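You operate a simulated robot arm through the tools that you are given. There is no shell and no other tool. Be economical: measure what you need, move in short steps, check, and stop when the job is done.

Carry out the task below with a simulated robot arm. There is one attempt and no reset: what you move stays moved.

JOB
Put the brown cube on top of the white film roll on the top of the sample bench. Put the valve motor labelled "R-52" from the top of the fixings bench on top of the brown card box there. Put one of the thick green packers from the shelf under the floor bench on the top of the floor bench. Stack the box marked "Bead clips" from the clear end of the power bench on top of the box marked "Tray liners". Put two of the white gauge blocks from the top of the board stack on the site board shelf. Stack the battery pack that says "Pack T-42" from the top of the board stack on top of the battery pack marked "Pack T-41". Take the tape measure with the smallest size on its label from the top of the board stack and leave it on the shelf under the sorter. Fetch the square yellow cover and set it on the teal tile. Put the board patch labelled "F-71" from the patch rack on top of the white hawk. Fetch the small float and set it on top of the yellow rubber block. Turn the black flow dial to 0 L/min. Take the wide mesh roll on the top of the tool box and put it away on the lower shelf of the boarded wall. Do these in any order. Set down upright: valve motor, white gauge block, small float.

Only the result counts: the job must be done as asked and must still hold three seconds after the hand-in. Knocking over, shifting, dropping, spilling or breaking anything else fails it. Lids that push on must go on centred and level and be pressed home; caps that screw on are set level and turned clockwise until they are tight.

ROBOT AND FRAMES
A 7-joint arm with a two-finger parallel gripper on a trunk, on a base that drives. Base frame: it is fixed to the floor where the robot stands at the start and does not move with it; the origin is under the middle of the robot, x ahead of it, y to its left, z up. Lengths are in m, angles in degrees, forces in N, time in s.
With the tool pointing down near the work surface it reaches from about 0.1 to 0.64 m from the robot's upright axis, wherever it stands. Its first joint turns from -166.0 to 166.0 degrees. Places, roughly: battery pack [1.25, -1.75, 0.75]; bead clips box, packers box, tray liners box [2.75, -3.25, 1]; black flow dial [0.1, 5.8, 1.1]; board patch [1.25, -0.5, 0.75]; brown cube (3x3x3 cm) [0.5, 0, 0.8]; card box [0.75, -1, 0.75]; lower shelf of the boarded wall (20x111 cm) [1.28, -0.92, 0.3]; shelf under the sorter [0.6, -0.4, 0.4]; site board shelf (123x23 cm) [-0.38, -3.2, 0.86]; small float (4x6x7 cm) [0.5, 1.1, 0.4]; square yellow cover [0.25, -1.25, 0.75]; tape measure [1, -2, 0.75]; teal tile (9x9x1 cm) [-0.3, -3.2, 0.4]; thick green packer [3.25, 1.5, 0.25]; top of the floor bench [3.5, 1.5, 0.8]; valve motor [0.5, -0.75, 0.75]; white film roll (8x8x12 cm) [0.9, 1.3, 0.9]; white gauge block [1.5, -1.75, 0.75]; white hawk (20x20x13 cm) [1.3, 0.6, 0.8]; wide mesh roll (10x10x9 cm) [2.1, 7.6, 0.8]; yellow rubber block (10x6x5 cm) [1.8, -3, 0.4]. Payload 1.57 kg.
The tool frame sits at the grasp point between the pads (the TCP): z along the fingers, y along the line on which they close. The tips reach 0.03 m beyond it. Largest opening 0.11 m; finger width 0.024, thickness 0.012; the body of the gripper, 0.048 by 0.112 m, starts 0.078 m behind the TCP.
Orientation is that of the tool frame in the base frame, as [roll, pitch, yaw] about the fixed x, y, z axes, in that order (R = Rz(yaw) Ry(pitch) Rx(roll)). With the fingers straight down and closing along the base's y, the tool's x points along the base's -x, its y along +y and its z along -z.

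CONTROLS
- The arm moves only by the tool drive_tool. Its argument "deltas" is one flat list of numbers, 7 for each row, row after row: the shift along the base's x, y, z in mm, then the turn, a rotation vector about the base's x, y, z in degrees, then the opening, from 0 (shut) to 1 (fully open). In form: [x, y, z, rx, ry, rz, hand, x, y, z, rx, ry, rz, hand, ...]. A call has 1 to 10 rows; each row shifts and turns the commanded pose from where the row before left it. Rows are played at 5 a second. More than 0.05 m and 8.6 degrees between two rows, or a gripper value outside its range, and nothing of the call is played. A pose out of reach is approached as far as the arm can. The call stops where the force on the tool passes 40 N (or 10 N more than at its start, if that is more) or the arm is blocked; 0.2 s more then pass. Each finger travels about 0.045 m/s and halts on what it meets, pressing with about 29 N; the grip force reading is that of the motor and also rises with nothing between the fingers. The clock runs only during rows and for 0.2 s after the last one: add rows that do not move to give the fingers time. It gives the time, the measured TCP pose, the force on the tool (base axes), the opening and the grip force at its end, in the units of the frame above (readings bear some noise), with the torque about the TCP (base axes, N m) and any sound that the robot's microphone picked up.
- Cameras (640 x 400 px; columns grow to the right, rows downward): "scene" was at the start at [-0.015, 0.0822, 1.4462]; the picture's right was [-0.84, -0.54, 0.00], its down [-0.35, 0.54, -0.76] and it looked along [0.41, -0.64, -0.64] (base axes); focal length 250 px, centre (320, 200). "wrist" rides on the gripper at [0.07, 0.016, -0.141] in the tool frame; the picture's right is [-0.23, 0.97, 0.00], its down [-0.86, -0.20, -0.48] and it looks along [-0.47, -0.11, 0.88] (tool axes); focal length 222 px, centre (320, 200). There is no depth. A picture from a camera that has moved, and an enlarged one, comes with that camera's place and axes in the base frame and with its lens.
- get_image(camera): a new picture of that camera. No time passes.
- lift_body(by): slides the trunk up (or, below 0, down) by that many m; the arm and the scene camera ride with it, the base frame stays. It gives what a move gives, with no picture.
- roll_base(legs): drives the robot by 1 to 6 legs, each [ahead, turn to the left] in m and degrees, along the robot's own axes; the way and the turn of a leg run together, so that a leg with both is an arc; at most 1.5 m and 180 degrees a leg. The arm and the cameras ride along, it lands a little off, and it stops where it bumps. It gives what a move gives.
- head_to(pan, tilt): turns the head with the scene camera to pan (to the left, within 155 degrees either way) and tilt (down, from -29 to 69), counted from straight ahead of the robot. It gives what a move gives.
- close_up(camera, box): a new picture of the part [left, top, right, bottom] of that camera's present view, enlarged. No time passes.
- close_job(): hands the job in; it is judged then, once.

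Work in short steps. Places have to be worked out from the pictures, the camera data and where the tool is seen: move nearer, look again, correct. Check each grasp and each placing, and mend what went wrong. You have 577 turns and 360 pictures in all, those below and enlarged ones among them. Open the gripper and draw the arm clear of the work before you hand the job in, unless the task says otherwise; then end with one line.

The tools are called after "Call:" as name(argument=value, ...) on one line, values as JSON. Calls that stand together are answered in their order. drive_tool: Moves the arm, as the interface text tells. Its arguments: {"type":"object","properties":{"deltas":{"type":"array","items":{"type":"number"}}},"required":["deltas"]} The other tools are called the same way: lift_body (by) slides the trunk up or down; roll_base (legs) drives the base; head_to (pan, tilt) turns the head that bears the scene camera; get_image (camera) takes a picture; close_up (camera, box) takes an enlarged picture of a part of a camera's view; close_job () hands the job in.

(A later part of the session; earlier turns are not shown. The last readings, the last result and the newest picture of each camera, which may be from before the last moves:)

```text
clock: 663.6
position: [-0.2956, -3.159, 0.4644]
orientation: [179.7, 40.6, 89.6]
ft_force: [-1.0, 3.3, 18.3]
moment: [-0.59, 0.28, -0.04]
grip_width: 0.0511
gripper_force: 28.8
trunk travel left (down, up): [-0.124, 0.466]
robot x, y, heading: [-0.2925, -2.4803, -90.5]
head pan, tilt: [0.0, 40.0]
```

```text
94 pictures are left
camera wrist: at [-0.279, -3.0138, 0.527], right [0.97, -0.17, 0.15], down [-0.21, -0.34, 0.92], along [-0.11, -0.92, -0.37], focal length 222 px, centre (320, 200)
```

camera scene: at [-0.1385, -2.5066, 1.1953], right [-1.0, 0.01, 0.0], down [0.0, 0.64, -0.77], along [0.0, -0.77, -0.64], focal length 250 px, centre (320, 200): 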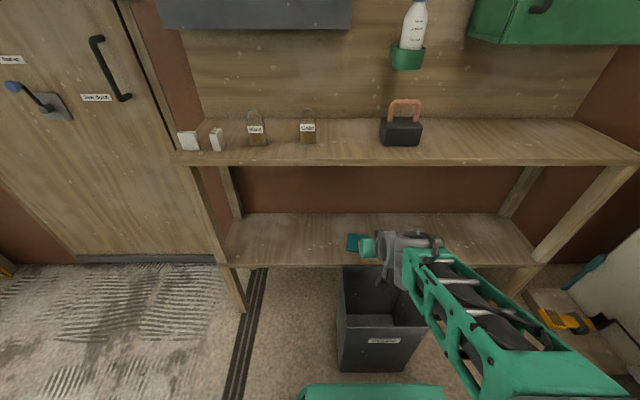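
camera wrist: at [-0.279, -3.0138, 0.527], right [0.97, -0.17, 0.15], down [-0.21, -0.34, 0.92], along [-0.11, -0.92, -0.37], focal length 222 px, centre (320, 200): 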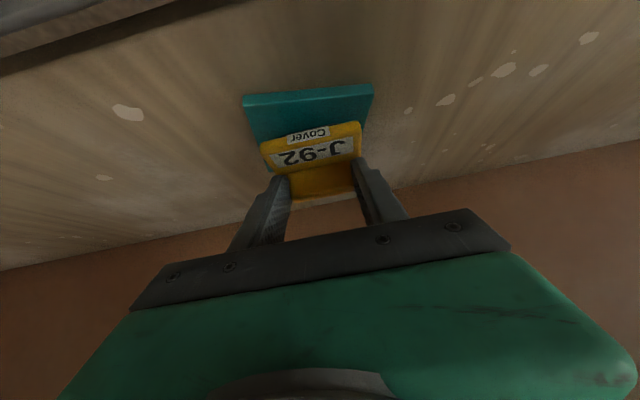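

Seated on the tile. I open and withdraw along the tool axis, staying clear of the bin.

Call:
drive_tool(deltas=[0, 0, 1, 0, 0, 0, 0.4, 0, 0, 0, 0, 0, 0, 0.6, 0, 0, 0, 0, 0, 0, 0.65, 0, 10, 12, 0, 0, 0, 0.65, 0, 25, 30, 0, 0, 0, 0.65, 0, 25, 35, 0, 0, 0, 0.65, 0, 30, 35, 0, 0, 0, 0.65, 0, 40, 20, 0, 0, 0, 0.65])

Call:
get_image(camera="wrist")

Call:
close_up(camera="scene", box=[300, 200, 440, 300])

```text
clock: 665.4
position: [-0.2952, -3.0255, 0.5929]
orientation: [179.6, 39.8, 89.7]
ft_force: [-0.1, -0.9, -0.6]
moment: [-0.02, -0.03, -0.03]
grip_width: 0.0712
gripper_force: 0.1
trunk travel left (down, up): [-0.124, 0.466]
robot x, y, heading: [-0.2937, -2.4838, -90.3]
head pan, tilt: [0.0, 40.0]
```

```text
93 pictures are left
camera wrist: at [-0.2796, -2.8802, 0.6572], right [0.97, -0.18, 0.15], down [-0.21, -0.35, 0.91], along [-0.11, -0.92, -0.38], focal length 222 px, centre (320, 200)
```

wrist: 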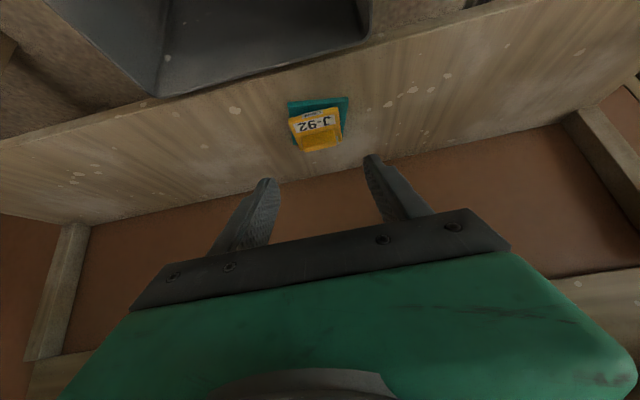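

```text
4.00 times, centred on (370, 250) of scene
camera zoom: at [-0.1384, -2.5068, 1.1953], right [-1.0, 0.0, 0.0], down [0.0, 0.64, -0.77], along [0.0, -0.77, -0.64], focal length 998 px, centre (120, 0)
```

zoom: 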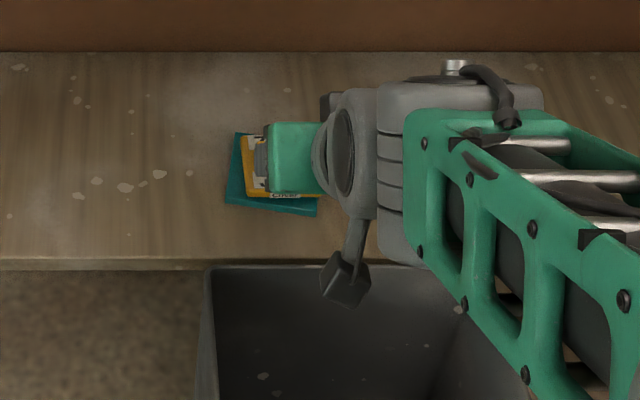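

Cover set on the tile. Next, the flow dial far up the corridor: I restore the arm to travel pose and drive north.

Call:
roll_base(legs=[[-0.3, 0]])

Call:
lift_body(by=0.3)

Call:
drive_tool(deltas=[0, 0, 20, 8, 0, 0, 0.5, 0, 0, 20, 8, 0, 0, 0.5, 0, 0, 20, 8, 0, 0, 0.3, 0, 0, 10, 8, 0, 0, 0.3, 0, 0, 0, 8, 0, 0, 0.3])

Call:
roll_base(legs=[[0, 180], [1.5, 0], [1.5, 0], [1.5, 0]])

Call:
head_to(pan=0, tilt=15)

Call:
get_image(camera="scene")

```text
clock: 667.4
position: [-0.2965, -2.7288, 0.5939]
orientation: [179.5, 40.0, 89.5]
ft_force: [0.4, -0.7, 0.4]
moment: [-0.02, -0.04, -0.01]
grip_width: 0.0716
gripper_force: 0.1
trunk travel left (down, up): [-0.124, 0.466]
robot x, y, heading: [-0.291, -2.1834, -90.5]
head pan, tilt: [0.0, 40.0]
```

```text
clock: 670.4
position: [-0.2955, -2.7293, 0.8932]
orientation: [179.6, 40.0, 89.6]
ft_force: [-0.1, 0.0, 0.5]
moment: [0.0, -0.03, 0.0]
grip_width: 0.0713
gripper_force: 0.0
trunk travel left (down, up): [-0.424, 0.166]
robot x, y, heading: [-0.2885, -2.183, -90.2]
head pan, tilt: [0.0, 40.0]
```

```text
clock: 671.6
position: [-0.2958, -2.7284, 0.9643]
orientation: [179.7, -0.1, 89.7]
ft_force: [-0.2, -0.1, 0.4]
moment: [0.0, 0.01, 0.0]
grip_width: 0.033
gripper_force: 0.0
trunk travel left (down, up): [-0.424, 0.166]
robot x, y, heading: [-0.2918, -2.1826, -90.4]
head pan, tilt: [0.0, 40.0]
```

```text
clock: 700.5
position: [-0.2324, 2.8889, 0.9643]
orientation: [179.7, 0.0, -89.4]
ft_force: [-0.5, 0.6, -1.6]
moment: [0.02, -0.03, 0.01]
grip_width: 0.0329
gripper_force: 0.1
trunk travel left (down, up): [-0.424, 0.166]
robot x, y, heading: [-0.2262, 2.3451, 90.7]
head pan, tilt: [0.0, 40.0]
```

```text
clock: 701.4
position: [-0.232, 2.8889, 0.9661]
orientation: [179.8, 0.0, -89.4]
ft_force: [0.3, 0.3, 0.2]
moment: [0.01, -0.01, -0.06]
grip_width: 0.0334
gripper_force: 0.1
trunk travel left (down, up): [-0.424, 0.166]
robot x, y, heading: [-0.2283, 2.3447, 90.7]
head pan, tilt: [0.0, 15.0]
```

```text
91 pictures are left
camera scene: at [-0.3843, 2.3741, 1.5348], right [1.0, 0.01, 0.0], down [0.0, -0.26, -0.97], along [-0.01, 0.97, -0.26], focal length 250 px, centre (320, 200)
```

scene: 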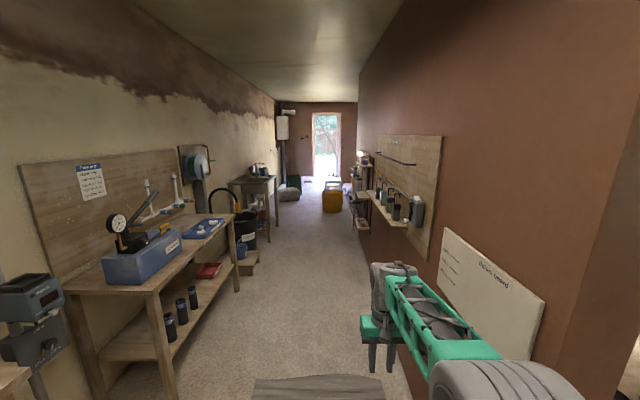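

I shift a bit left in the corridor and continue north.

Call:
roll_base(legs=[[0, 11], [1.0, 0], [0, -12], [1.3, 0]])

Call:
head_to(pan=-30, tilt=20)

Call:
get_image(camera="scene")

```text
clock: 714.2
position: [-0.4213, 5.156, 0.9648]
orientation: [179.8, 0.0, -90.0]
ft_force: [0.4, -0.1, -0.2]
moment: [0.01, 0.01, 0.02]
grip_width: 0.033
gripper_force: 0.0
trunk travel left (down, up): [-0.424, 0.166]
robot x, y, heading: [-0.4212, 4.6121, 90.0]
head pan, tilt: [0.0, 15.0]
```

```text
clock: 715.1
position: [-0.4214, 5.1558, 0.9658]
orientation: [179.9, 0.0, -90.1]
ft_force: [0.7, 0.3, -0.1]
moment: [0.0, 0.0, 0.02]
grip_width: 0.0331
gripper_force: 0.1
trunk travel left (down, up): [-0.424, 0.166]
robot x, y, heading: [-0.424, 4.6098, 90.0]
head pan, tilt: [-30.0, 20.0]
```

```text
90 pictures are left
camera scene: at [-0.532, 4.6301, 1.5268], right [0.87, -0.5, 0.0], down [-0.17, -0.3, -0.94], along [0.47, 0.81, -0.34], focal length 250 px, centre (320, 200)
```

scene: 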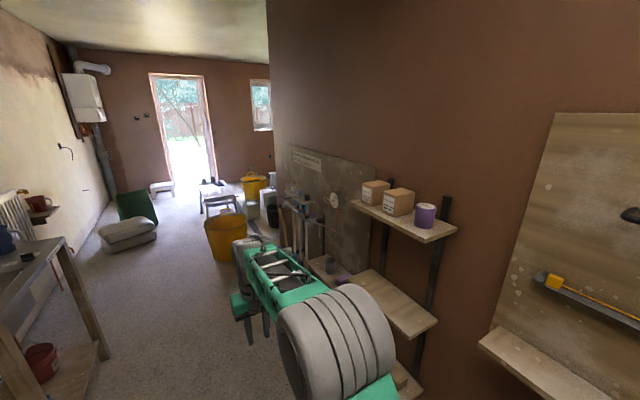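

I advance and look at the board on the right.

Call:
roll_base(legs=[[0.75, 0]])

Call:
head_to(pan=-65, tilt=20)

Call:
get_image(camera="scene")

```text
clock: 719.2
position: [-0.4202, 5.9022, 0.9641]
orientation: [179.8, -0.1, -90.0]
ft_force: [0.4, 0.6, -0.3]
moment: [0.03, 0.02, 0.02]
grip_width: 0.0332
gripper_force: 0.1
trunk travel left (down, up): [-0.424, 0.166]
robot x, y, heading: [-0.4227, 5.3565, 90.1]
head pan, tilt: [-30.0, 20.0]
```

```text
clock: 720.2
position: [-0.4201, 5.9013, 0.965]
orientation: [179.7, 0.1, -90.0]
ft_force: [0.1, 0.5, 0.9]
moment: [0.0, -0.03, 0.0]
grip_width: 0.0328
gripper_force: 0.1
trunk travel left (down, up): [-0.424, 0.166]
robot x, y, heading: [-0.424, 5.3592, 90.0]
head pan, tilt: [-65.0, 20.0]
```

```text
89 pictures are left
camera scene: at [-0.4939, 5.335, 1.5268], right [0.42, -0.91, 0.0], down [-0.31, -0.14, -0.94], along [0.85, 0.4, -0.34], focal length 250 px, centre (320, 200)
```

scene: 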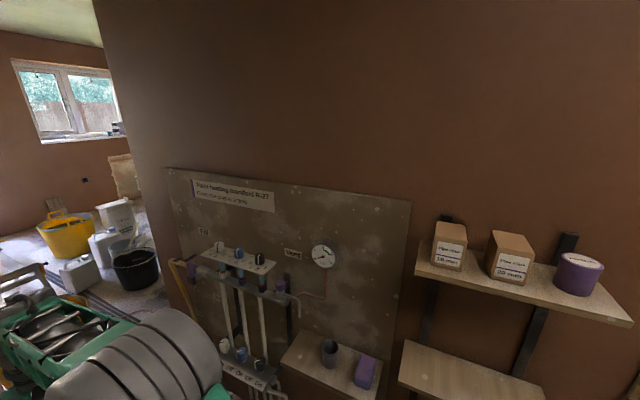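

I zoom on the manifold board to find the black flow dial.

Call:
close_up(camera="scene", box=[160, 220, 400, 400])

Call:
close_up(camera="scene", box=[180, 225, 310, 305])

```text
2.22 times, centred on (280, 310) of scene
camera zoom: at [-0.4939, 5.335, 1.5268], right [0.42, -0.91, 0.0], down [-0.31, -0.14, -0.94], along [0.85, 0.4, -0.34], focal length 555 px, centre (409, -44)
```

zoom: 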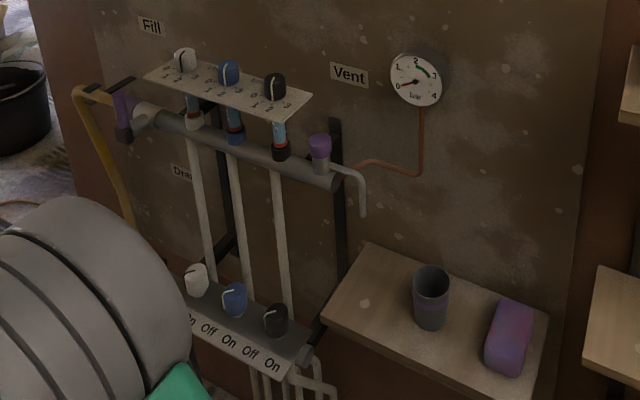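

```text
4.92 times, centred on (245, 265) of scene
camera zoom: at [-0.4939, 5.335, 1.5268], right [0.42, -0.91, 0.0], down [-0.31, -0.14, -0.94], along [0.85, 0.4, -0.34], focal length 1229 px, centre (689, -120)
```

zoom: 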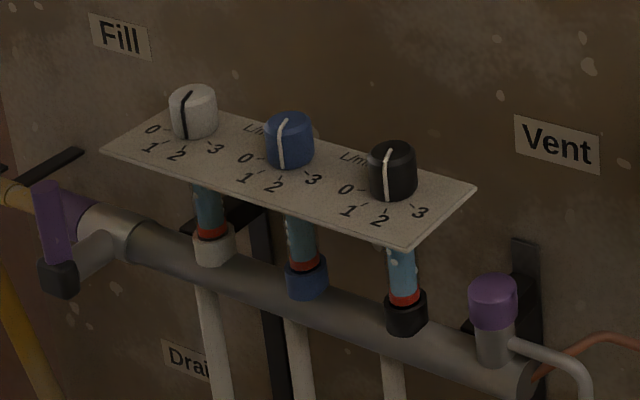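

The upper black knob (vertical axis, scale 0–3 L/min) reads about 2; "0" is on its +y side. I retract the arm and move to face the manifold.

Call:
drive_tool(deltas=[0, -45, 30, 0, 0, 0, 0.5, 0, -45, 30, 0, 0, 0, 0.5, 0, -45, 30, 0, 0, 0, 0.5, 0, -45, 20, 0, 0, 0, 0.5, 0, -30, 20, 0, 0, 0, 0.5])

Call:
roll_base(legs=[[0, 18], [0.43, 0], [0, -108]])

Call:
head_to(pan=0, tilt=40)

Call:
get_image(camera="scene")

```text
refused: row 1 steps farther than a row can; nothing moved
```

```text
clock: 728.3
position: [-0.0067, 5.7553, 0.9665]
orientation: [179.8, 0.0, 179.5]
ft_force: [1.1, 0.3, 0.1]
moment: [0.0, -0.04, -0.03]
grip_width: 0.0328
gripper_force: 0.0
trunk travel left (down, up): [-0.424, 0.166]
robot x, y, heading: [-0.5535, 5.7615, -0.4]
head pan, tilt: [-65.0, 20.0]
```

```text
clock: 729.7
position: [-0.0062, 5.7566, 0.9655]
orientation: [179.8, 0.0, 179.5]
ft_force: [-0.3, 0.1, -0.6]
moment: [-0.01, 0.01, 0.02]
grip_width: 0.033
gripper_force: 0.1
trunk travel left (down, up): [-0.424, 0.166]
robot x, y, heading: [-0.5532, 5.766, -0.5]
head pan, tilt: [0.0, 40.0]
```

```text
86 pictures are left
camera scene: at [-0.5271, 5.9161, 1.4954], right [-0.01, -1.0, 0.0], down [-0.64, 0.01, -0.77], along [0.77, -0.01, -0.64], focal length 250 px, centre (320, 200)
```

scene: 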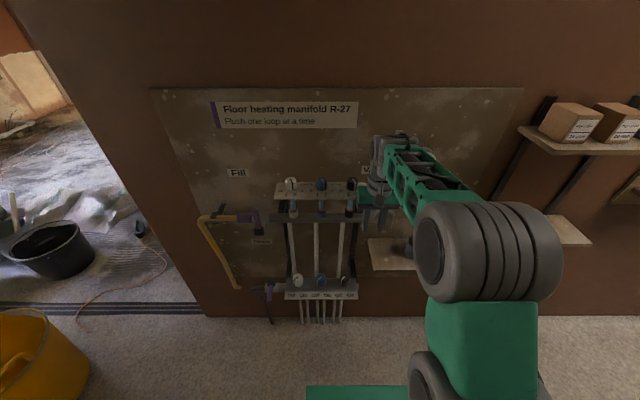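

The retraction was refused (step too big), but the swing didn't hit anything. I check closely.

Call:
close_up(camera="scene", box=[260, 150, 420, 250])

Call:
get_image(camera="wrist")

```text
4.00 times, centred on (340, 200) of scene
camera zoom: at [-0.5271, 5.9161, 1.4954], right [-0.01, -1.0, 0.0], down [-0.64, 0.01, -0.77], along [0.77, -0.01, -0.64], focal length 998 px, centre (240, 200)
```

zoom: 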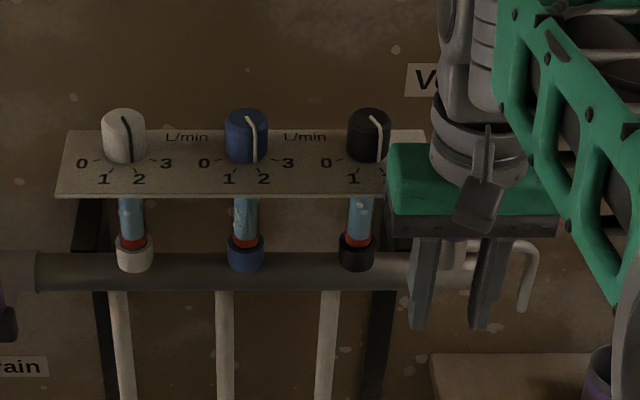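

```text
84 pictures are left
camera wrist: at [-0.0747, 5.7733, 1.1067], right [0.23, 0.97, 0.0], down [0.85, -0.21, 0.48], along [0.47, -0.11, -0.88], focal length 222 px, centre (320, 200)
```

wrist: 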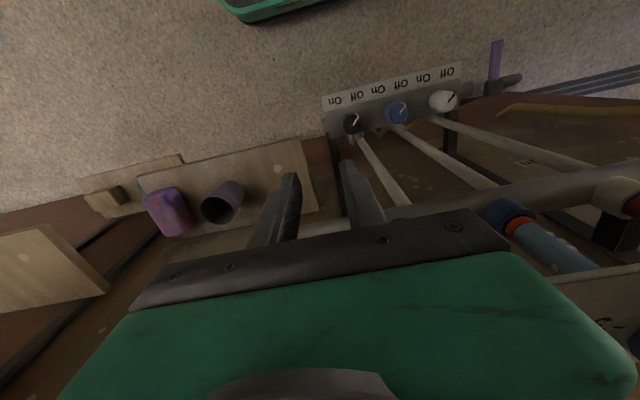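

Clear of the manifold. Knob centre ≈(0.059,5.8155,1.066); board face ≈ x 0.15. I back off, raise trunk and arm.

Call:
roll_base(legs=[[-0.2, 0]])

Call:
lift_body(by=0.16)

Call:
drive_tool(deltas=[0, 20, 30, 0, 0, 8, 0.55, 0, 20, 30, 0, 0, 8, 0.55, 0, 20, 20, 0, 0, 8, 0.55, 0, 0, 0, 0, 0, 8, 0.55, 0, 0, 0, 0, 0, 8, 0.55, 0, 0, 0, 0, 0, 8, 0.55, 0, 0, 0, 0, 0, 8, 0.55])

Call:
get_image(camera="scene")

```text
clock: 731.3
position: [-0.2055, 5.7577, 0.9657]
orientation: [179.8, 0.0, 179.6]
ft_force: [0.4, 0.1, 0.1]
moment: [0.02, 0.01, 0.01]
grip_width: 0.033
gripper_force: 0.0
trunk travel left (down, up): [-0.424, 0.166]
robot x, y, heading: [-0.7535, 5.7657, -0.3]
head pan, tilt: [0.0, 40.0]
```

```text
clock: 733.1
position: [-0.2069, 5.758, 1.1253]
orientation: [179.8, 0.1, 179.6]
ft_force: [-0.3, 0.4, -0.5]
moment: [0.01, 0.03, 0.03]
grip_width: 0.0329
gripper_force: 0.0
trunk travel left (down, up): [-0.584, 0.006]
robot x, y, heading: [-0.7488, 5.7625, -0.3]
head pan, tilt: [0.0, 40.0]
```

```text
clock: 734.7
position: [-0.2072, 5.8175, 1.2056]
orientation: [179.9, -0.1, -124.3]
ft_force: [0.2, 0.6, 0.5]
moment: [-0.01, -0.02, 0.02]
grip_width: 0.0604
gripper_force: 0.1
trunk travel left (down, up): [-0.584, 0.006]
robot x, y, heading: [-0.7495, 5.7645, -0.5]
head pan, tilt: [0.0, 40.0]
```

```text
83 pictures are left
camera scene: at [-0.7283, 5.9175, 1.6553], right [-0.01, -1.0, 0.0], down [-0.64, 0.0, -0.77], along [0.77, -0.01, -0.64], focal length 250 px, centre (320, 200)
```

scene: 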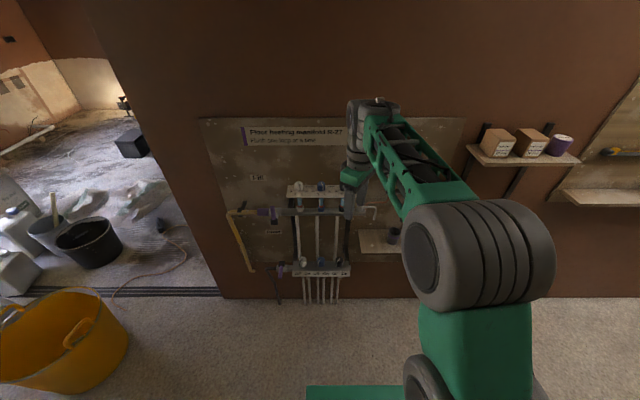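

I drive 0.27 m forward so the gripper is above the knob, and check with the wrist camera.

Call:
roll_base(legs=[[0.26, 0]])

Call:
get_image(camera="wrist")

Call:
close_up(camera="scene", box=[260, 130, 420, 250])

```text
clock: 736.6
position: [0.0506, 5.8151, 1.2043]
orientation: [179.8, 0.0, -124.5]
ft_force: [-0.5, 0.4, -0.7]
moment: [0.0, 0.05, -0.02]
grip_width: 0.0605
gripper_force: 0.1
trunk travel left (down, up): [-0.584, 0.006]
robot x, y, heading: [-0.4938, 5.7626, -0.4]
head pan, tilt: [0.0, 40.0]
```

```text
82 pictures are left
camera wrist: at [-0.0008, 5.7674, 1.3463], right [-0.67, 0.74, 0.0], down [0.65, 0.59, 0.48], along [0.35, 0.32, -0.88], focal length 222 px, centre (320, 200)
```

wrist: 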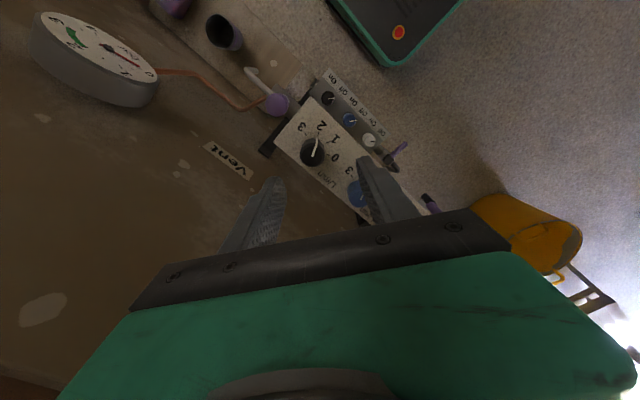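

```text
3.33 times, centred on (340, 190) of scene
camera zoom: at [-0.4705, 5.9156, 1.6553], right [-0.01, -1.0, 0.0], down [-0.64, 0.01, -0.77], along [0.77, -0.01, -0.64], focal length 832 px, centre (253, 233)
```

zoom: 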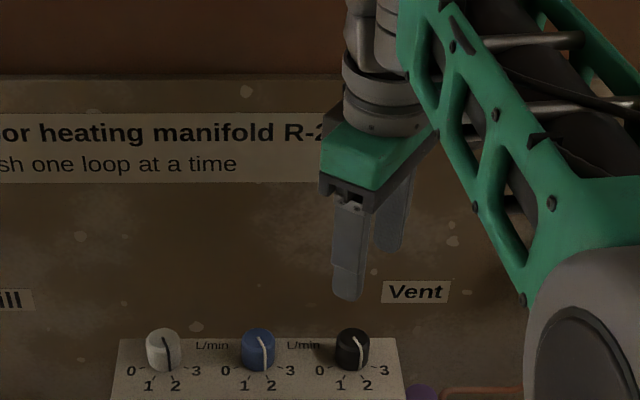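

I zoom in on the knob and scale from above.

Call:
close_up(camera="wrist", box=[260, 90, 390, 200])

```text
3.64 times, centred on (325, 145) of wrist
camera zoom: at [-0.0008, 5.7674, 1.3463], right [-0.67, 0.74, 0.0], down [0.65, 0.59, 0.48], along [0.35, 0.32, -0.88], focal length 808 px, centre (302, 400)
```

zoom: 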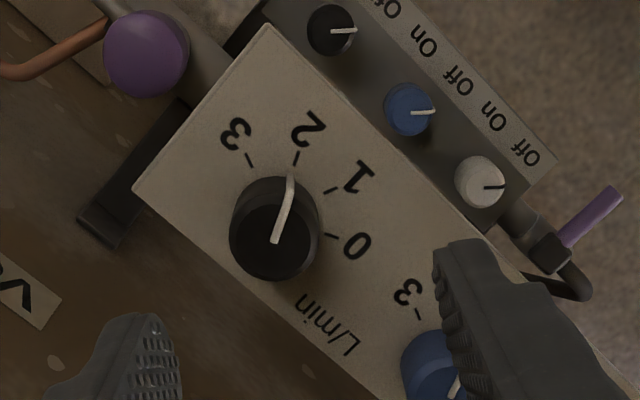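

The pointer is at 2 (≈205°), "0" is at ≈105°, so the knob must turn -100° (clockwise from above). I centre over the knob and descend around it.

Call:
drive_tool(deltas=[6, 0, -40, 0, 0, 0, 0.55, 6, -1, -40, 0, 0, 0, 0.55, 0, 0, -15, 0, 0, 0, 0.55, 0, 0, 0, 0, 0, 0, 0.55])

Call:
get_image(camera="wrist")

Call:
close_up(camera="scene", box=[280, 170, 400, 270])

```text
clock: 737.6
position: [0.0638, 5.8144, 1.1085]
orientation: [179.8, 0.0, -124.5]
ft_force: [-0.5, -0.2, 0.3]
moment: [0.0, 0.02, 0.0]
grip_width: 0.0605
gripper_force: 0.0
trunk travel left (down, up): [-0.584, 0.006]
robot x, y, heading: [-0.4975, 5.7614, -0.5]
head pan, tilt: [0.0, 40.0]
```

```text
79 pictures are left
camera wrist: at [0.0111, 5.7661, 1.2503], right [-0.67, 0.74, 0.0], down [0.65, 0.59, 0.48], along [0.35, 0.32, -0.88], focal length 222 px, centre (320, 200)
```

wrist: 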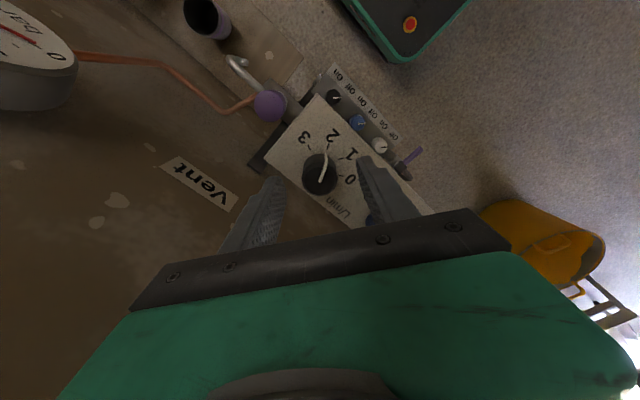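

```text
4.00 times, centred on (340, 220) of scene
camera zoom: at [-0.4714, 5.9156, 1.6553], right [-0.01, -1.0, 0.0], down [-0.64, 0.01, -0.77], along [0.77, -0.01, -0.64], focal length 998 px, centre (240, 120)
```

zoom: 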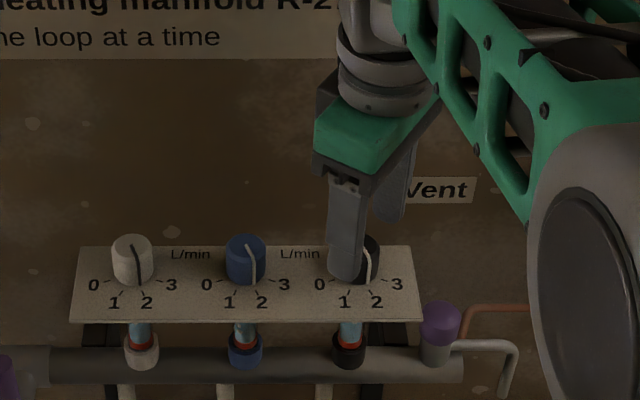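

Aligned. I lower to the knob and close.

Call:
drive_tool(deltas=[0, 0, -12, 0, 0, 0, 0.55, 0, 0, -6, 0, 0, 0, 0.55, 0, 0, 0, 0, 0, 0, 0.4, 0, 0, 0, 0, 0, 0, 0.25, 0, 0, 0, 0, 0, 0, 0.15, 0, 0, 0, 0, 0, 0, 0.15, 0, 0, 0, 0, 0, 0, 0.15])

Call:
close_up(camera="wrist", box=[250, 110, 390, 220])

```text
clock: 739.2
position: [0.0633, 5.8124, 1.0905]
orientation: [179.9, 0.0, -124.6]
ft_force: [9.8, -5.3, -1.1]
moment: [-0.08, -0.44, -0.1]
grip_width: 0.0311
gripper_force: 38.7
trunk travel left (down, up): [-0.584, 0.006]
robot x, y, heading: [-0.4964, 5.7631, -0.5]
head pan, tilt: [0.0, 40.0]
```

```text
3.64 times, centred on (320, 165) of wrist
camera zoom: at [0.0122, 5.7652, 1.233], right [-0.67, 0.74, 0.0], down [0.65, 0.59, 0.48], along [0.35, 0.32, -0.88], focal length 808 px, centre (320, 327)
```

zoom: 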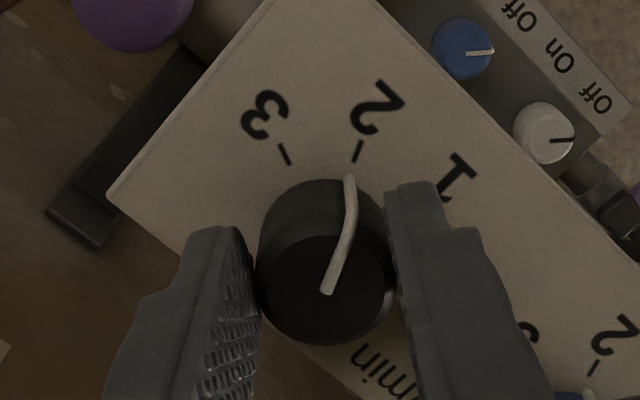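

Gripped. I relieve the side force and turn -50° first, then check.

Call:
drive_tool(deltas=[2, -1, 0, 0, 0, 0, 0.15, 0, 0, 0, 0, 0, -8.4, 0.15, 0, 0, 0, 0, 0, -8.4, 0.15, 0, 0, 0, 0, 0, -8.4, 0.15, 0, 0, 0, 0, 0, -8.4, 0.15, 0, 0, 0, 0, 0, -8.4, 0.15, 0, 0, 0, 0, 0, -8.0, 0.15])

Call:
close_up(camera="wrist", box=[250, 110, 390, 220])

```text
clock: 740.8
position: [0.0614, 5.8171, 1.0908]
orientation: [179.9, -0.2, -174.4]
ft_force: [-14.8, 26.1, -3.1]
moment: [0.94, 0.62, 0.17]
grip_width: 0.0312
gripper_force: 40.0
trunk travel left (down, up): [-0.584, 0.006]
robot x, y, heading: [-0.5004, 5.7652, -0.3]
head pan, tilt: [0.0, 40.0]
```

```text
3.64 times, centred on (320, 165) of wrist
camera zoom: at [-0.0078, 5.8269, 1.2333], right [0.13, 0.99, 0.0], down [0.87, -0.12, 0.48], along [0.47, -0.06, -0.88], focal length 808 px, centre (320, 327)
```

zoom: 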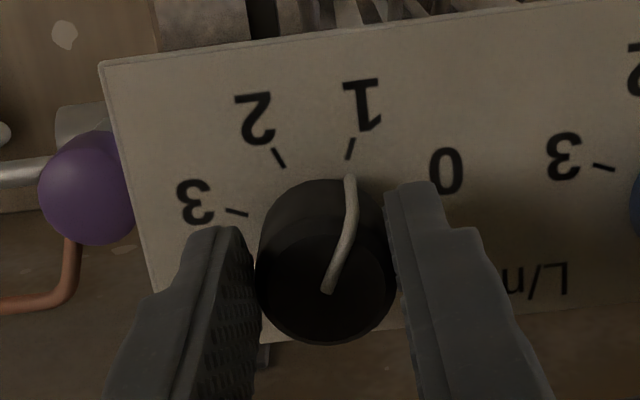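

It now reads 1. I relieve the side force and turn another -50°.

Call:
drive_tool(deltas=[-2, 3, 0, 0, 0, 0, 0.15, 0, 0, 0, 0, 0, -8.4, 0.15, 0, 0, 0, 0, 0, -8.4, 0.15, 0, 0, 0, 0, 0, -8.4, 0.15, 0, 0, 0, 0, 0, -8.4, 0.15, 0, 0, 0, 0, 0, -8.4, 0.15, 0, 0, 0, 0, 0, -8.0, 0.15])

Call:
close_up(camera="wrist", box=[250, 110, 390, 220])

```text
clock: 742.4
position: [0.0648, 5.8197, 1.0925]
orientation: [179.8, 0.1, 135.4]
ft_force: [7.6, 28.7, -12.3]
moment: [0.56, -0.4, 0.39]
grip_width: 0.0308
gripper_force: 40.2
trunk travel left (down, up): [-0.584, 0.006]
robot x, y, heading: [-0.4985, 5.7648, -0.5]
head pan, tilt: [0.0, 40.0]
```

```text
3.64 times, centred on (320, 165) of wrist
camera zoom: at [0.027, 5.8805, 1.2335], right [0.85, 0.53, 0.0], down [0.47, -0.74, 0.48], along [0.26, -0.4, -0.88], focal length 808 px, centre (320, 327)
```

zoom: 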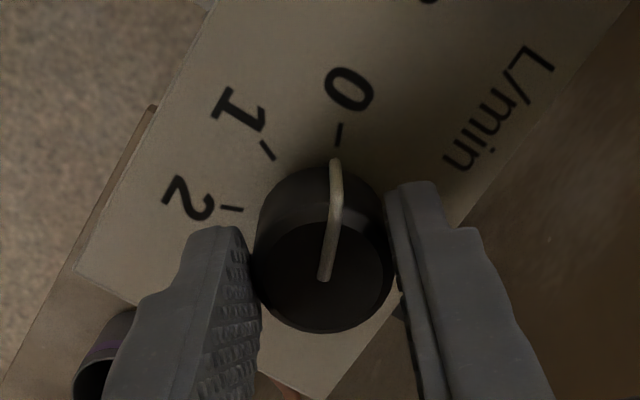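

It is at 0 or within a couple of degrees. I turn a touch further (-6°) to make sure it is fully at 0.

Call:
drive_tool(deltas=[0, 2, 0, 0, 0, -3, 0.15, 0, 0, 0, 0, 0, -3, 0.15, 0, 0, 0, 0, 0, 0, 0.15])

Call:
close_up(camera="wrist", box=[250, 110, 390, 220])

```text
clock: 743.2
position: [0.0642, 5.8207, 1.0926]
orientation: [179.7, 0.1, 129.4]
ft_force: [15.8, 17.1, -2.2]
moment: [0.23, -0.35, 0.67]
grip_width: 0.031
gripper_force: 40.1
trunk travel left (down, up): [-0.584, 0.006]
robot x, y, heading: [-0.4955, 5.7649, -0.6]
head pan, tilt: [0.0, 40.0]
```

```text
3.64 times, centred on (320, 165) of wrist
camera zoom: at [0.0334, 5.8849, 1.2338], right [0.9, 0.44, 0.0], down [0.39, -0.79, 0.48], along [0.22, -0.43, -0.88], focal length 808 px, centre (320, 327)
```

zoom: 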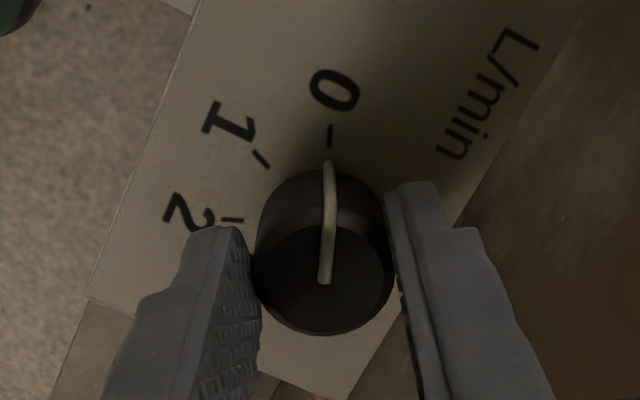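

The pointer points exactly at 0 and resists further turning (end stop). I release and rise straight up.

Call:
drive_tool(deltas=[0, 0, 0, 0, 0, 3, 0.15, 0, 0, 0, 0, 0, 0, 0.35, 0, 0, 0, 0, 0, 0, 0.5, 0, 0, 0, 0, 0, 0, 0.55, 0, 0, 30, 0, 0, 0, 0.55, 0, 0, 45, 0, 0, 0, 0.55, 0, 0, 30, 0, 0, 0, 0.55])

Call:
close_up(camera="wrist", box=[240, 90, 400, 220])

```text
clock: 744.8
position: [0.0624, 5.8165, 1.1972]
orientation: [179.8, 0.0, 132.5]
ft_force: [-0.4, 0.2, -0.1]
moment: [-0.03, -0.02, -0.02]
grip_width: 0.0603
gripper_force: 0.1
trunk travel left (down, up): [-0.584, 0.006]
robot x, y, heading: [-0.4964, 5.7634, -0.2]
head pan, tilt: [0.0, 40.0]
```

```text
3.08 times, centred on (320, 155) of wrist
camera zoom: at [0.028, 5.8798, 1.3388], right [0.87, 0.49, 0.0], down [0.43, -0.77, 0.48], along [0.24, -0.42, -0.88], focal length 684 px, centre (320, 338)
```

zoom: 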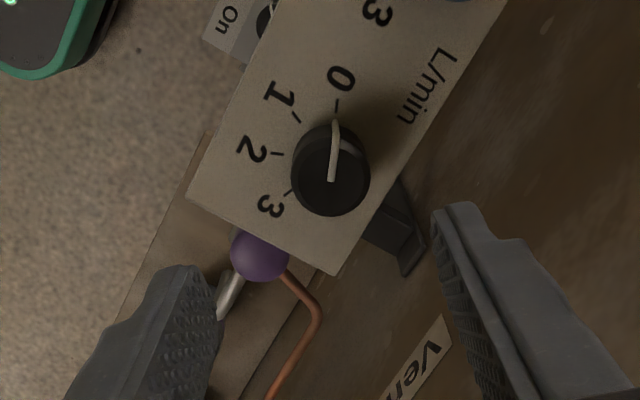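

The dial reads 0. Now the small float: I back off, reset the tool yaw, and drive back to the sample bench.

Call:
roll_base(legs=[[-0.2, 0]])

Call:
drive_tool(deltas=[0, 0, 0, 0, 0, 8, 0.6, 0, 0, 0, 0, 0, 8, 0.6, 0, 0, 0, 0, 0, 8, 0.6, 0, 0, 0, 0, 0, 8, 0.6, 0, 0, 0, 0, 0, 8, 0.6, 0, 0, 0, 0, 0, 7.5, 0.6])

Call:
roll_base(legs=[[0, -84], [1.5, 0], [1.5, 0], [0, -6], [1.45, 0], [0, 90]])

Call:
head_to(pan=0, tilt=40)

Call:
get_image(camera="scene")

```text
clock: 746.3
position: [-0.1323, 5.8172, 1.1973]
orientation: [179.9, 0.0, 132.4]
ft_force: [-0.1, -0.8, 0.7]
moment: [0.02, -0.03, -0.02]
grip_width: 0.0603
gripper_force: 0.0
trunk travel left (down, up): [-0.584, 0.006]
robot x, y, heading: [-0.6904, 5.7618, -0.5]
head pan, tilt: [0.0, 40.0]
```

```text
clock: 747.7
position: [-0.132, 5.8184, 1.1966]
orientation: [179.8, 0.1, -179.8]
ft_force: [0.3, -0.6, 1.4]
moment: [0.0, 0.01, -0.03]
grip_width: 0.0659
gripper_force: 0.1
trunk travel left (down, up): [-0.584, 0.006]
robot x, y, heading: [-0.691, 5.7649, -0.4]
head pan, tilt: [0.0, 40.0]
```

```text
clock: 777.1
position: [0.0925, 1.3286, 1.1968]
orientation: [179.8, -0.1, 178.7]
ft_force: [-0.5, -1.1, 0.2]
moment: [-0.03, 0.01, 0.02]
grip_width: 0.0658
gripper_force: 0.0
trunk travel left (down, up): [-0.584, 0.006]
robot x, y, heading: [-0.4669, 1.2872, -1.8]
head pan, tilt: [0.0, 40.0]
```

```text
clock: 777.7
position: [0.0919, 1.3291, 1.1969]
orientation: [179.8, 0.1, 178.7]
ft_force: [0.3, 0.3, -0.5]
moment: [0.02, 0.02, 0.0]
grip_width: 0.0661
gripper_force: 0.1
trunk travel left (down, up): [-0.584, 0.006]
robot x, y, heading: [-0.4706, 1.2879, -2.0]
head pan, tilt: [0.0, 40.0]
```

```text
72 pictures are left
camera scene: at [-0.4381, 1.4384, 1.6553], right [-0.03, -1.0, 0.0], down [-0.64, 0.02, -0.77], along [0.77, -0.02, -0.64], focal length 250 px, centre (320, 200)
```

scene: 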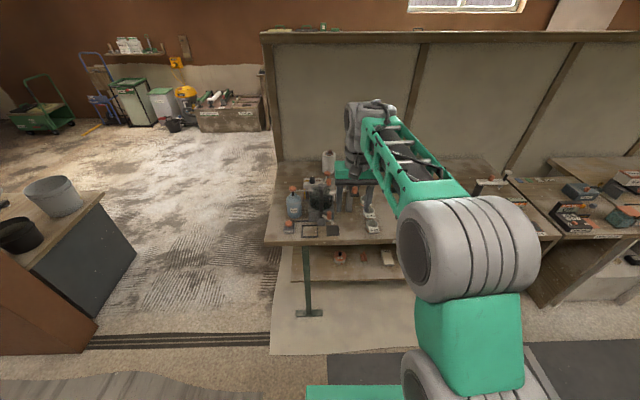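

I lower the trunk to look at the shelf under the sample bench.

Call:
lift_body(by=-0.4)

Call:
head_to(pan=-12, tilt=32)

Call:
get_image(camera="scene")

```text
clock: 781.5
position: [0.0926, 1.3299, 0.797]
orientation: [179.8, 0.0, 178.8]
ft_force: [-0.1, -0.4, 0.1]
moment: [0.03, 0.01, -0.01]
grip_width: 0.0659
gripper_force: 0.1
trunk travel left (down, up): [-0.184, 0.406]
robot x, y, heading: [-0.464, 1.2853, -2.0]
head pan, tilt: [0.0, 40.0]
```

```text
clock: 782.3
position: [0.0925, 1.3291, 0.797]
orientation: [179.8, 0.0, 178.8]
ft_force: [-0.5, -0.3, -0.6]
moment: [0.01, 0.02, -0.02]
grip_width: 0.0663
gripper_force: 0.2
trunk travel left (down, up): [-0.184, 0.406]
robot x, y, heading: [-0.4711, 1.2864, -2.0]
head pan, tilt: [-12.0, 32.0]
```

```text
71 pictures are left
camera scene: at [-0.4361, 1.4197, 1.2675], right [-0.24, -0.97, 0.0], down [-0.52, 0.13, -0.85], along [0.82, -0.2, -0.53], focal length 250 px, centre (320, 200)
```

scene: 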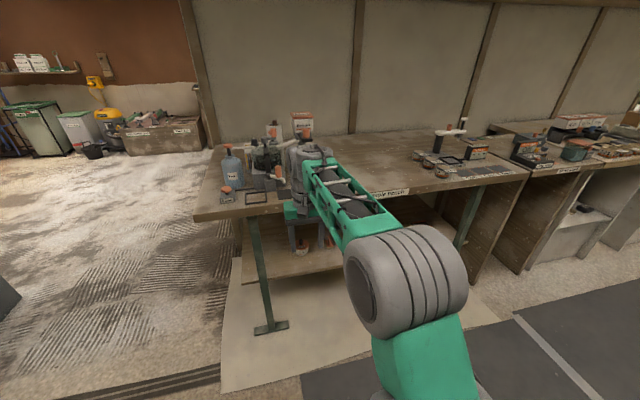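

The arm blocks the view; I shift the robot south so the head camera sees the shelf.

Call:
roll_base(legs=[[0, -88], [0.38, 0], [0, 90], [0.1, 0]])

Call:
head_to(pan=12, tilt=35)

Call:
get_image(camera="scene")

Call:
close_up(camera="scene", box=[170, 170, 400, 320])

```text
clock: 793.0
position: [0.1948, 0.9711, 0.796]
orientation: [179.7, 0.0, -178.8]
ft_force: [0.6, -0.3, -0.3]
moment: [0.05, -0.02, 0.02]
grip_width: 0.066
gripper_force: 0.1
trunk travel left (down, up): [-0.184, 0.406]
robot x, y, heading: [-0.3623, 0.9023, 0.4]
head pan, tilt: [-12.0, 32.0]
```

```text
clock: 793.9
position: [0.1947, 0.9708, 0.7953]
orientation: [179.8, 0.0, -178.9]
ft_force: [0.8, 0.0, 1.0]
moment: [0.0, 0.01, 0.01]
grip_width: 0.0662
gripper_force: 0.1
trunk travel left (down, up): [-0.184, 0.406]
robot x, y, heading: [-0.3665, 0.9053, 0.3]
head pan, tilt: [12.0, 35.0]
```

```text
70 pictures are left
camera scene: at [-0.3383, 1.0758, 1.2629], right [0.22, -0.98, 0.0], down [-0.56, -0.12, -0.82], along [0.8, 0.18, -0.57], focal length 250 px, centre (320, 200)
```

scene: 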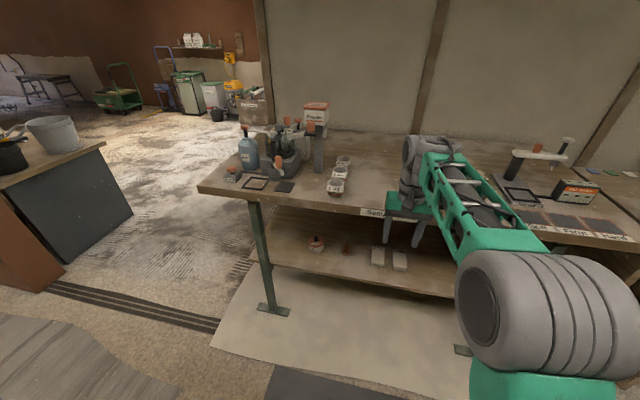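

```text
2.67 times, centred on (285, 245) of scene
camera zoom: at [-0.3383, 1.0758, 1.2629], right [0.22, -0.98, 0.0], down [-0.56, -0.12, -0.82], along [0.8, 0.18, -0.57], focal length 666 px, centre (413, 80)
```

zoom: 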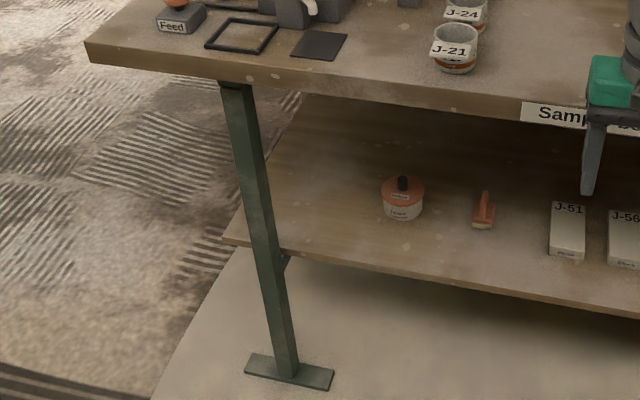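

The small float is the orange-handled item at about (0.48,1.135). I zoom on it.

Call:
close_up(camera="scene", box=[300, 220, 400, 280])

```text
6.40 times, centred on (350, 250) of scene
camera zoom: at [-0.3383, 1.0758, 1.2629], right [0.22, -0.98, 0.0], down [-0.56, -0.12, -0.82], along [0.8, 0.18, -0.57], focal length 1598 px, centre (128, -120)
```

zoom: 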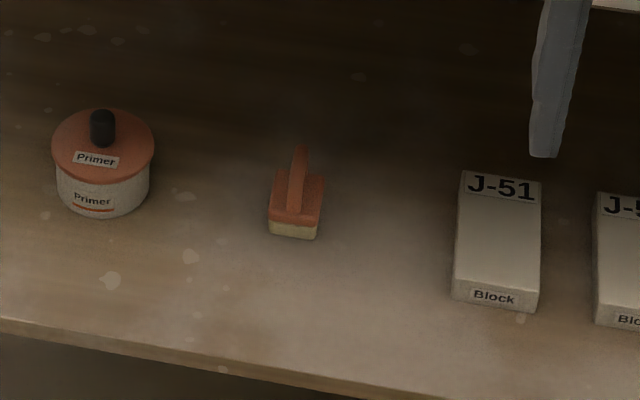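

The float has a thin upright handle along x; I'll grip it with the tool tilted ~60°. First fold the arm lower/back, then drive closer.

Call:
drive_tool(deltas=[-5, 5, -30, 0, -8.5, 0, 0.6, -5, 5, -30, 0, -8.5, 0, 0.6, -5, 5, -35, 0, -8.5, 0, 0.6, -5, 5, -35, 0, -8.5, 0, 0.6, -5, 5, -40, 0, -8.5, 0, 0.6, -5, 5, -40, 0, -8.5, 0, 0.6, 0, 5, -40, 0, -8.5, 0, 0.6, 0, 0, 0, 0, 0, -1.1, 0.6])

Call:
get_image(camera="scene")

```text
clock: 795.7
position: [0.1638, 1.0037, 0.5474]
orientation: [-178.3, 59.5, -178.8]
ft_force: [0.0, 0.1, 0.2]
moment: [-0.01, 0.02, -0.01]
grip_width: 0.0661
gripper_force: 0.2
trunk travel left (down, up): [-0.184, 0.406]
robot x, y, heading: [-0.3629, 0.9012, 0.6]
head pan, tilt: [12.0, 35.0]
```

```text
67 pictures are left
camera scene: at [-0.3384, 1.0758, 1.2629], right [0.22, -0.98, 0.0], down [-0.56, -0.12, -0.82], along [0.8, 0.18, -0.57], focal length 250 px, centre (320, 200)
```

scene: 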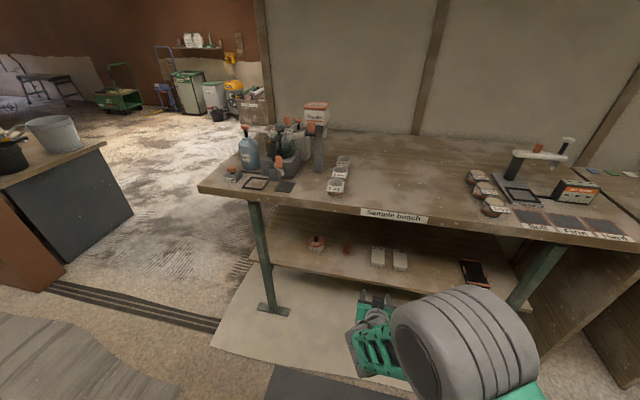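

Call:
roll_base(legs=[[0, 45], [0.19, 0], [0, -45.6]])

Call:
get_image(camera="wrist")

Call:
close_up(camera="scene", box=[250, 200, 430, 330])

```text
clock: 801.3
position: [0.3005, 1.1225, 0.5471]
orientation: [-178.2, 59.5, 179.6]
ft_force: [-0.5, -0.3, -0.1]
moment: [-0.03, 0.0, -0.01]
grip_width: 0.0661
gripper_force: 0.2
trunk travel left (down, up): [-0.184, 0.406]
robot x, y, heading: [-0.227, 1.0389, -1.1]
head pan, tilt: [12.0, 35.0]
```

```text
66 pictures are left
camera wrist: at [0.1463, 1.1451, 0.559], right [0.15, 0.97, 0.18], down [0.02, -0.18, 0.98], along [0.99, -0.14, -0.04], focal length 222 px, centre (320, 200)
```

wrist: 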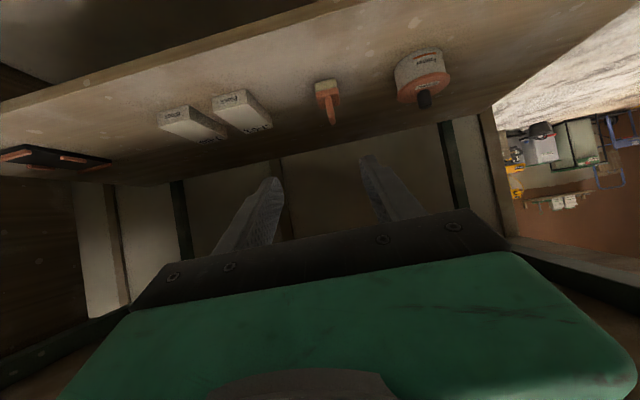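

```text
3.08 times, centred on (340, 265) of scene
camera zoom: at [-0.1989, 1.2073, 1.2629], right [0.19, -0.98, 0.0], down [-0.56, -0.11, -0.82], along [0.8, 0.16, -0.57], focal length 768 px, centre (258, 0)
```

zoom: 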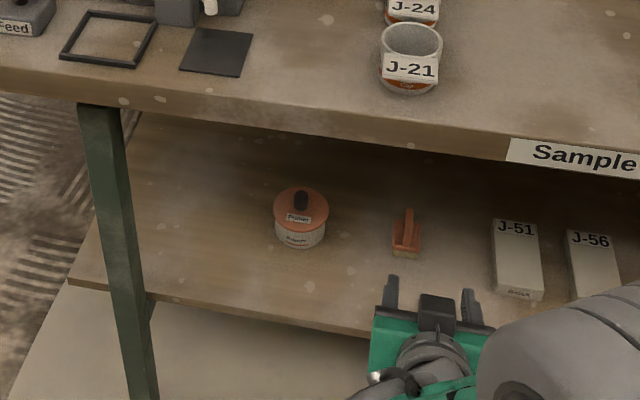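

The handle triangulates to (0.544,1.138,0.368). I approach in two stages.

Call:
drive_tool(deltas=[35, 4, -28, 0, 0, 0, 0.5, 35, 4, -28, 0, 0, 0, 0.5, 35, 4, -28, 0, 0, 0, 0.5, 35, 3, -28, 0, 0, 0, 0.5, 0, 0, 0, 0, 0, 0, 0.5])

Call:
get_image(camera="wrist")

Call:
close_up(camera="scene", box=[250, 200, 430, 330])

```text
clock: 802.5
position: [0.4404, 1.1362, 0.4353]
orientation: [-178.2, 59.5, 179.6]
ft_force: [0.1, -0.8, 0.6]
moment: [0.0, -0.02, 0.0]
grip_width: 0.0551
gripper_force: 0.0
trunk travel left (down, up): [-0.184, 0.406]
robot x, y, heading: [-0.2265, 1.0348, -1.1]
head pan, tilt: [12.0, 35.0]
```

```text
64 pictures are left
camera wrist: at [0.2845, 1.1589, 0.447], right [0.15, 0.97, 0.18], down [0.02, -0.18, 0.98], along [0.99, -0.14, -0.04], focal length 222 px, centre (320, 200)
```

wrist: 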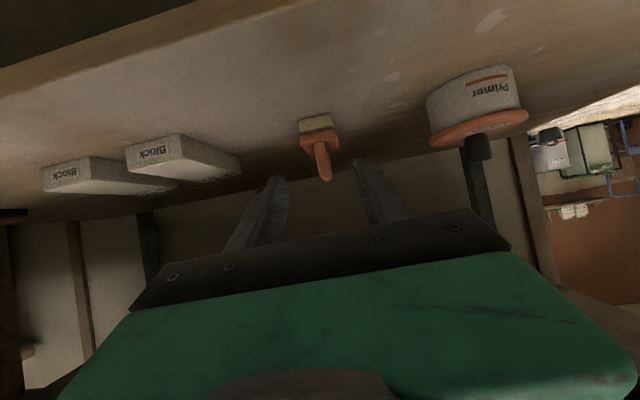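

```text
3.08 times, centred on (340, 265) of scene
camera zoom: at [-0.1989, 1.2074, 1.2629], right [0.19, -0.98, 0.0], down [-0.56, -0.11, -0.82], along [0.8, 0.16, -0.57], focal length 768 px, centre (258, 0)
```

zoom: 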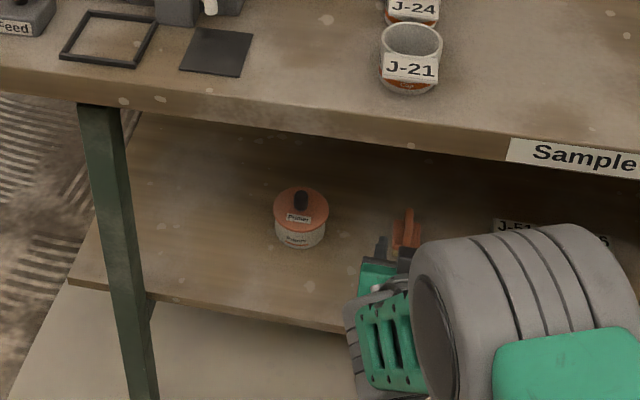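

Scale suggests the handle at (0.53,1.134,0.39). I advance to within 3 cm and re-look.

Call:
drive_tool(deltas=[25, -1, -12, 0, 0, 0, 0.5, 25, 0, -12, 0, 0, 0, 0.5, 0, 0, 0, 0, 0, 0, 0.5])

Call:
get_image(camera="wrist")

```text
clock: 803.3
position: [0.4889, 1.1365, 0.4105]
orientation: [-178.2, 59.3, 179.6]
ft_force: [-0.2, -0.9, 0.0]
moment: [0.01, -0.05, -0.02]
grip_width: 0.0553
gripper_force: 0.1
trunk travel left (down, up): [-0.184, 0.406]
robot x, y, heading: [-0.2304, 1.032, -0.8]
head pan, tilt: [12.0, 35.0]
```

```text
62 pictures are left
camera wrist: at [0.3333, 1.1592, 0.4222], right [0.15, 0.97, 0.18], down [0.02, -0.18, 0.98], along [0.99, -0.14, -0.04], focal length 222 px, centre (320, 200)
```

wrist: 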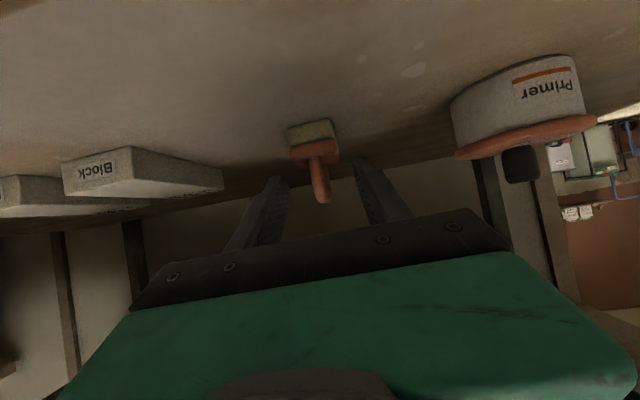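

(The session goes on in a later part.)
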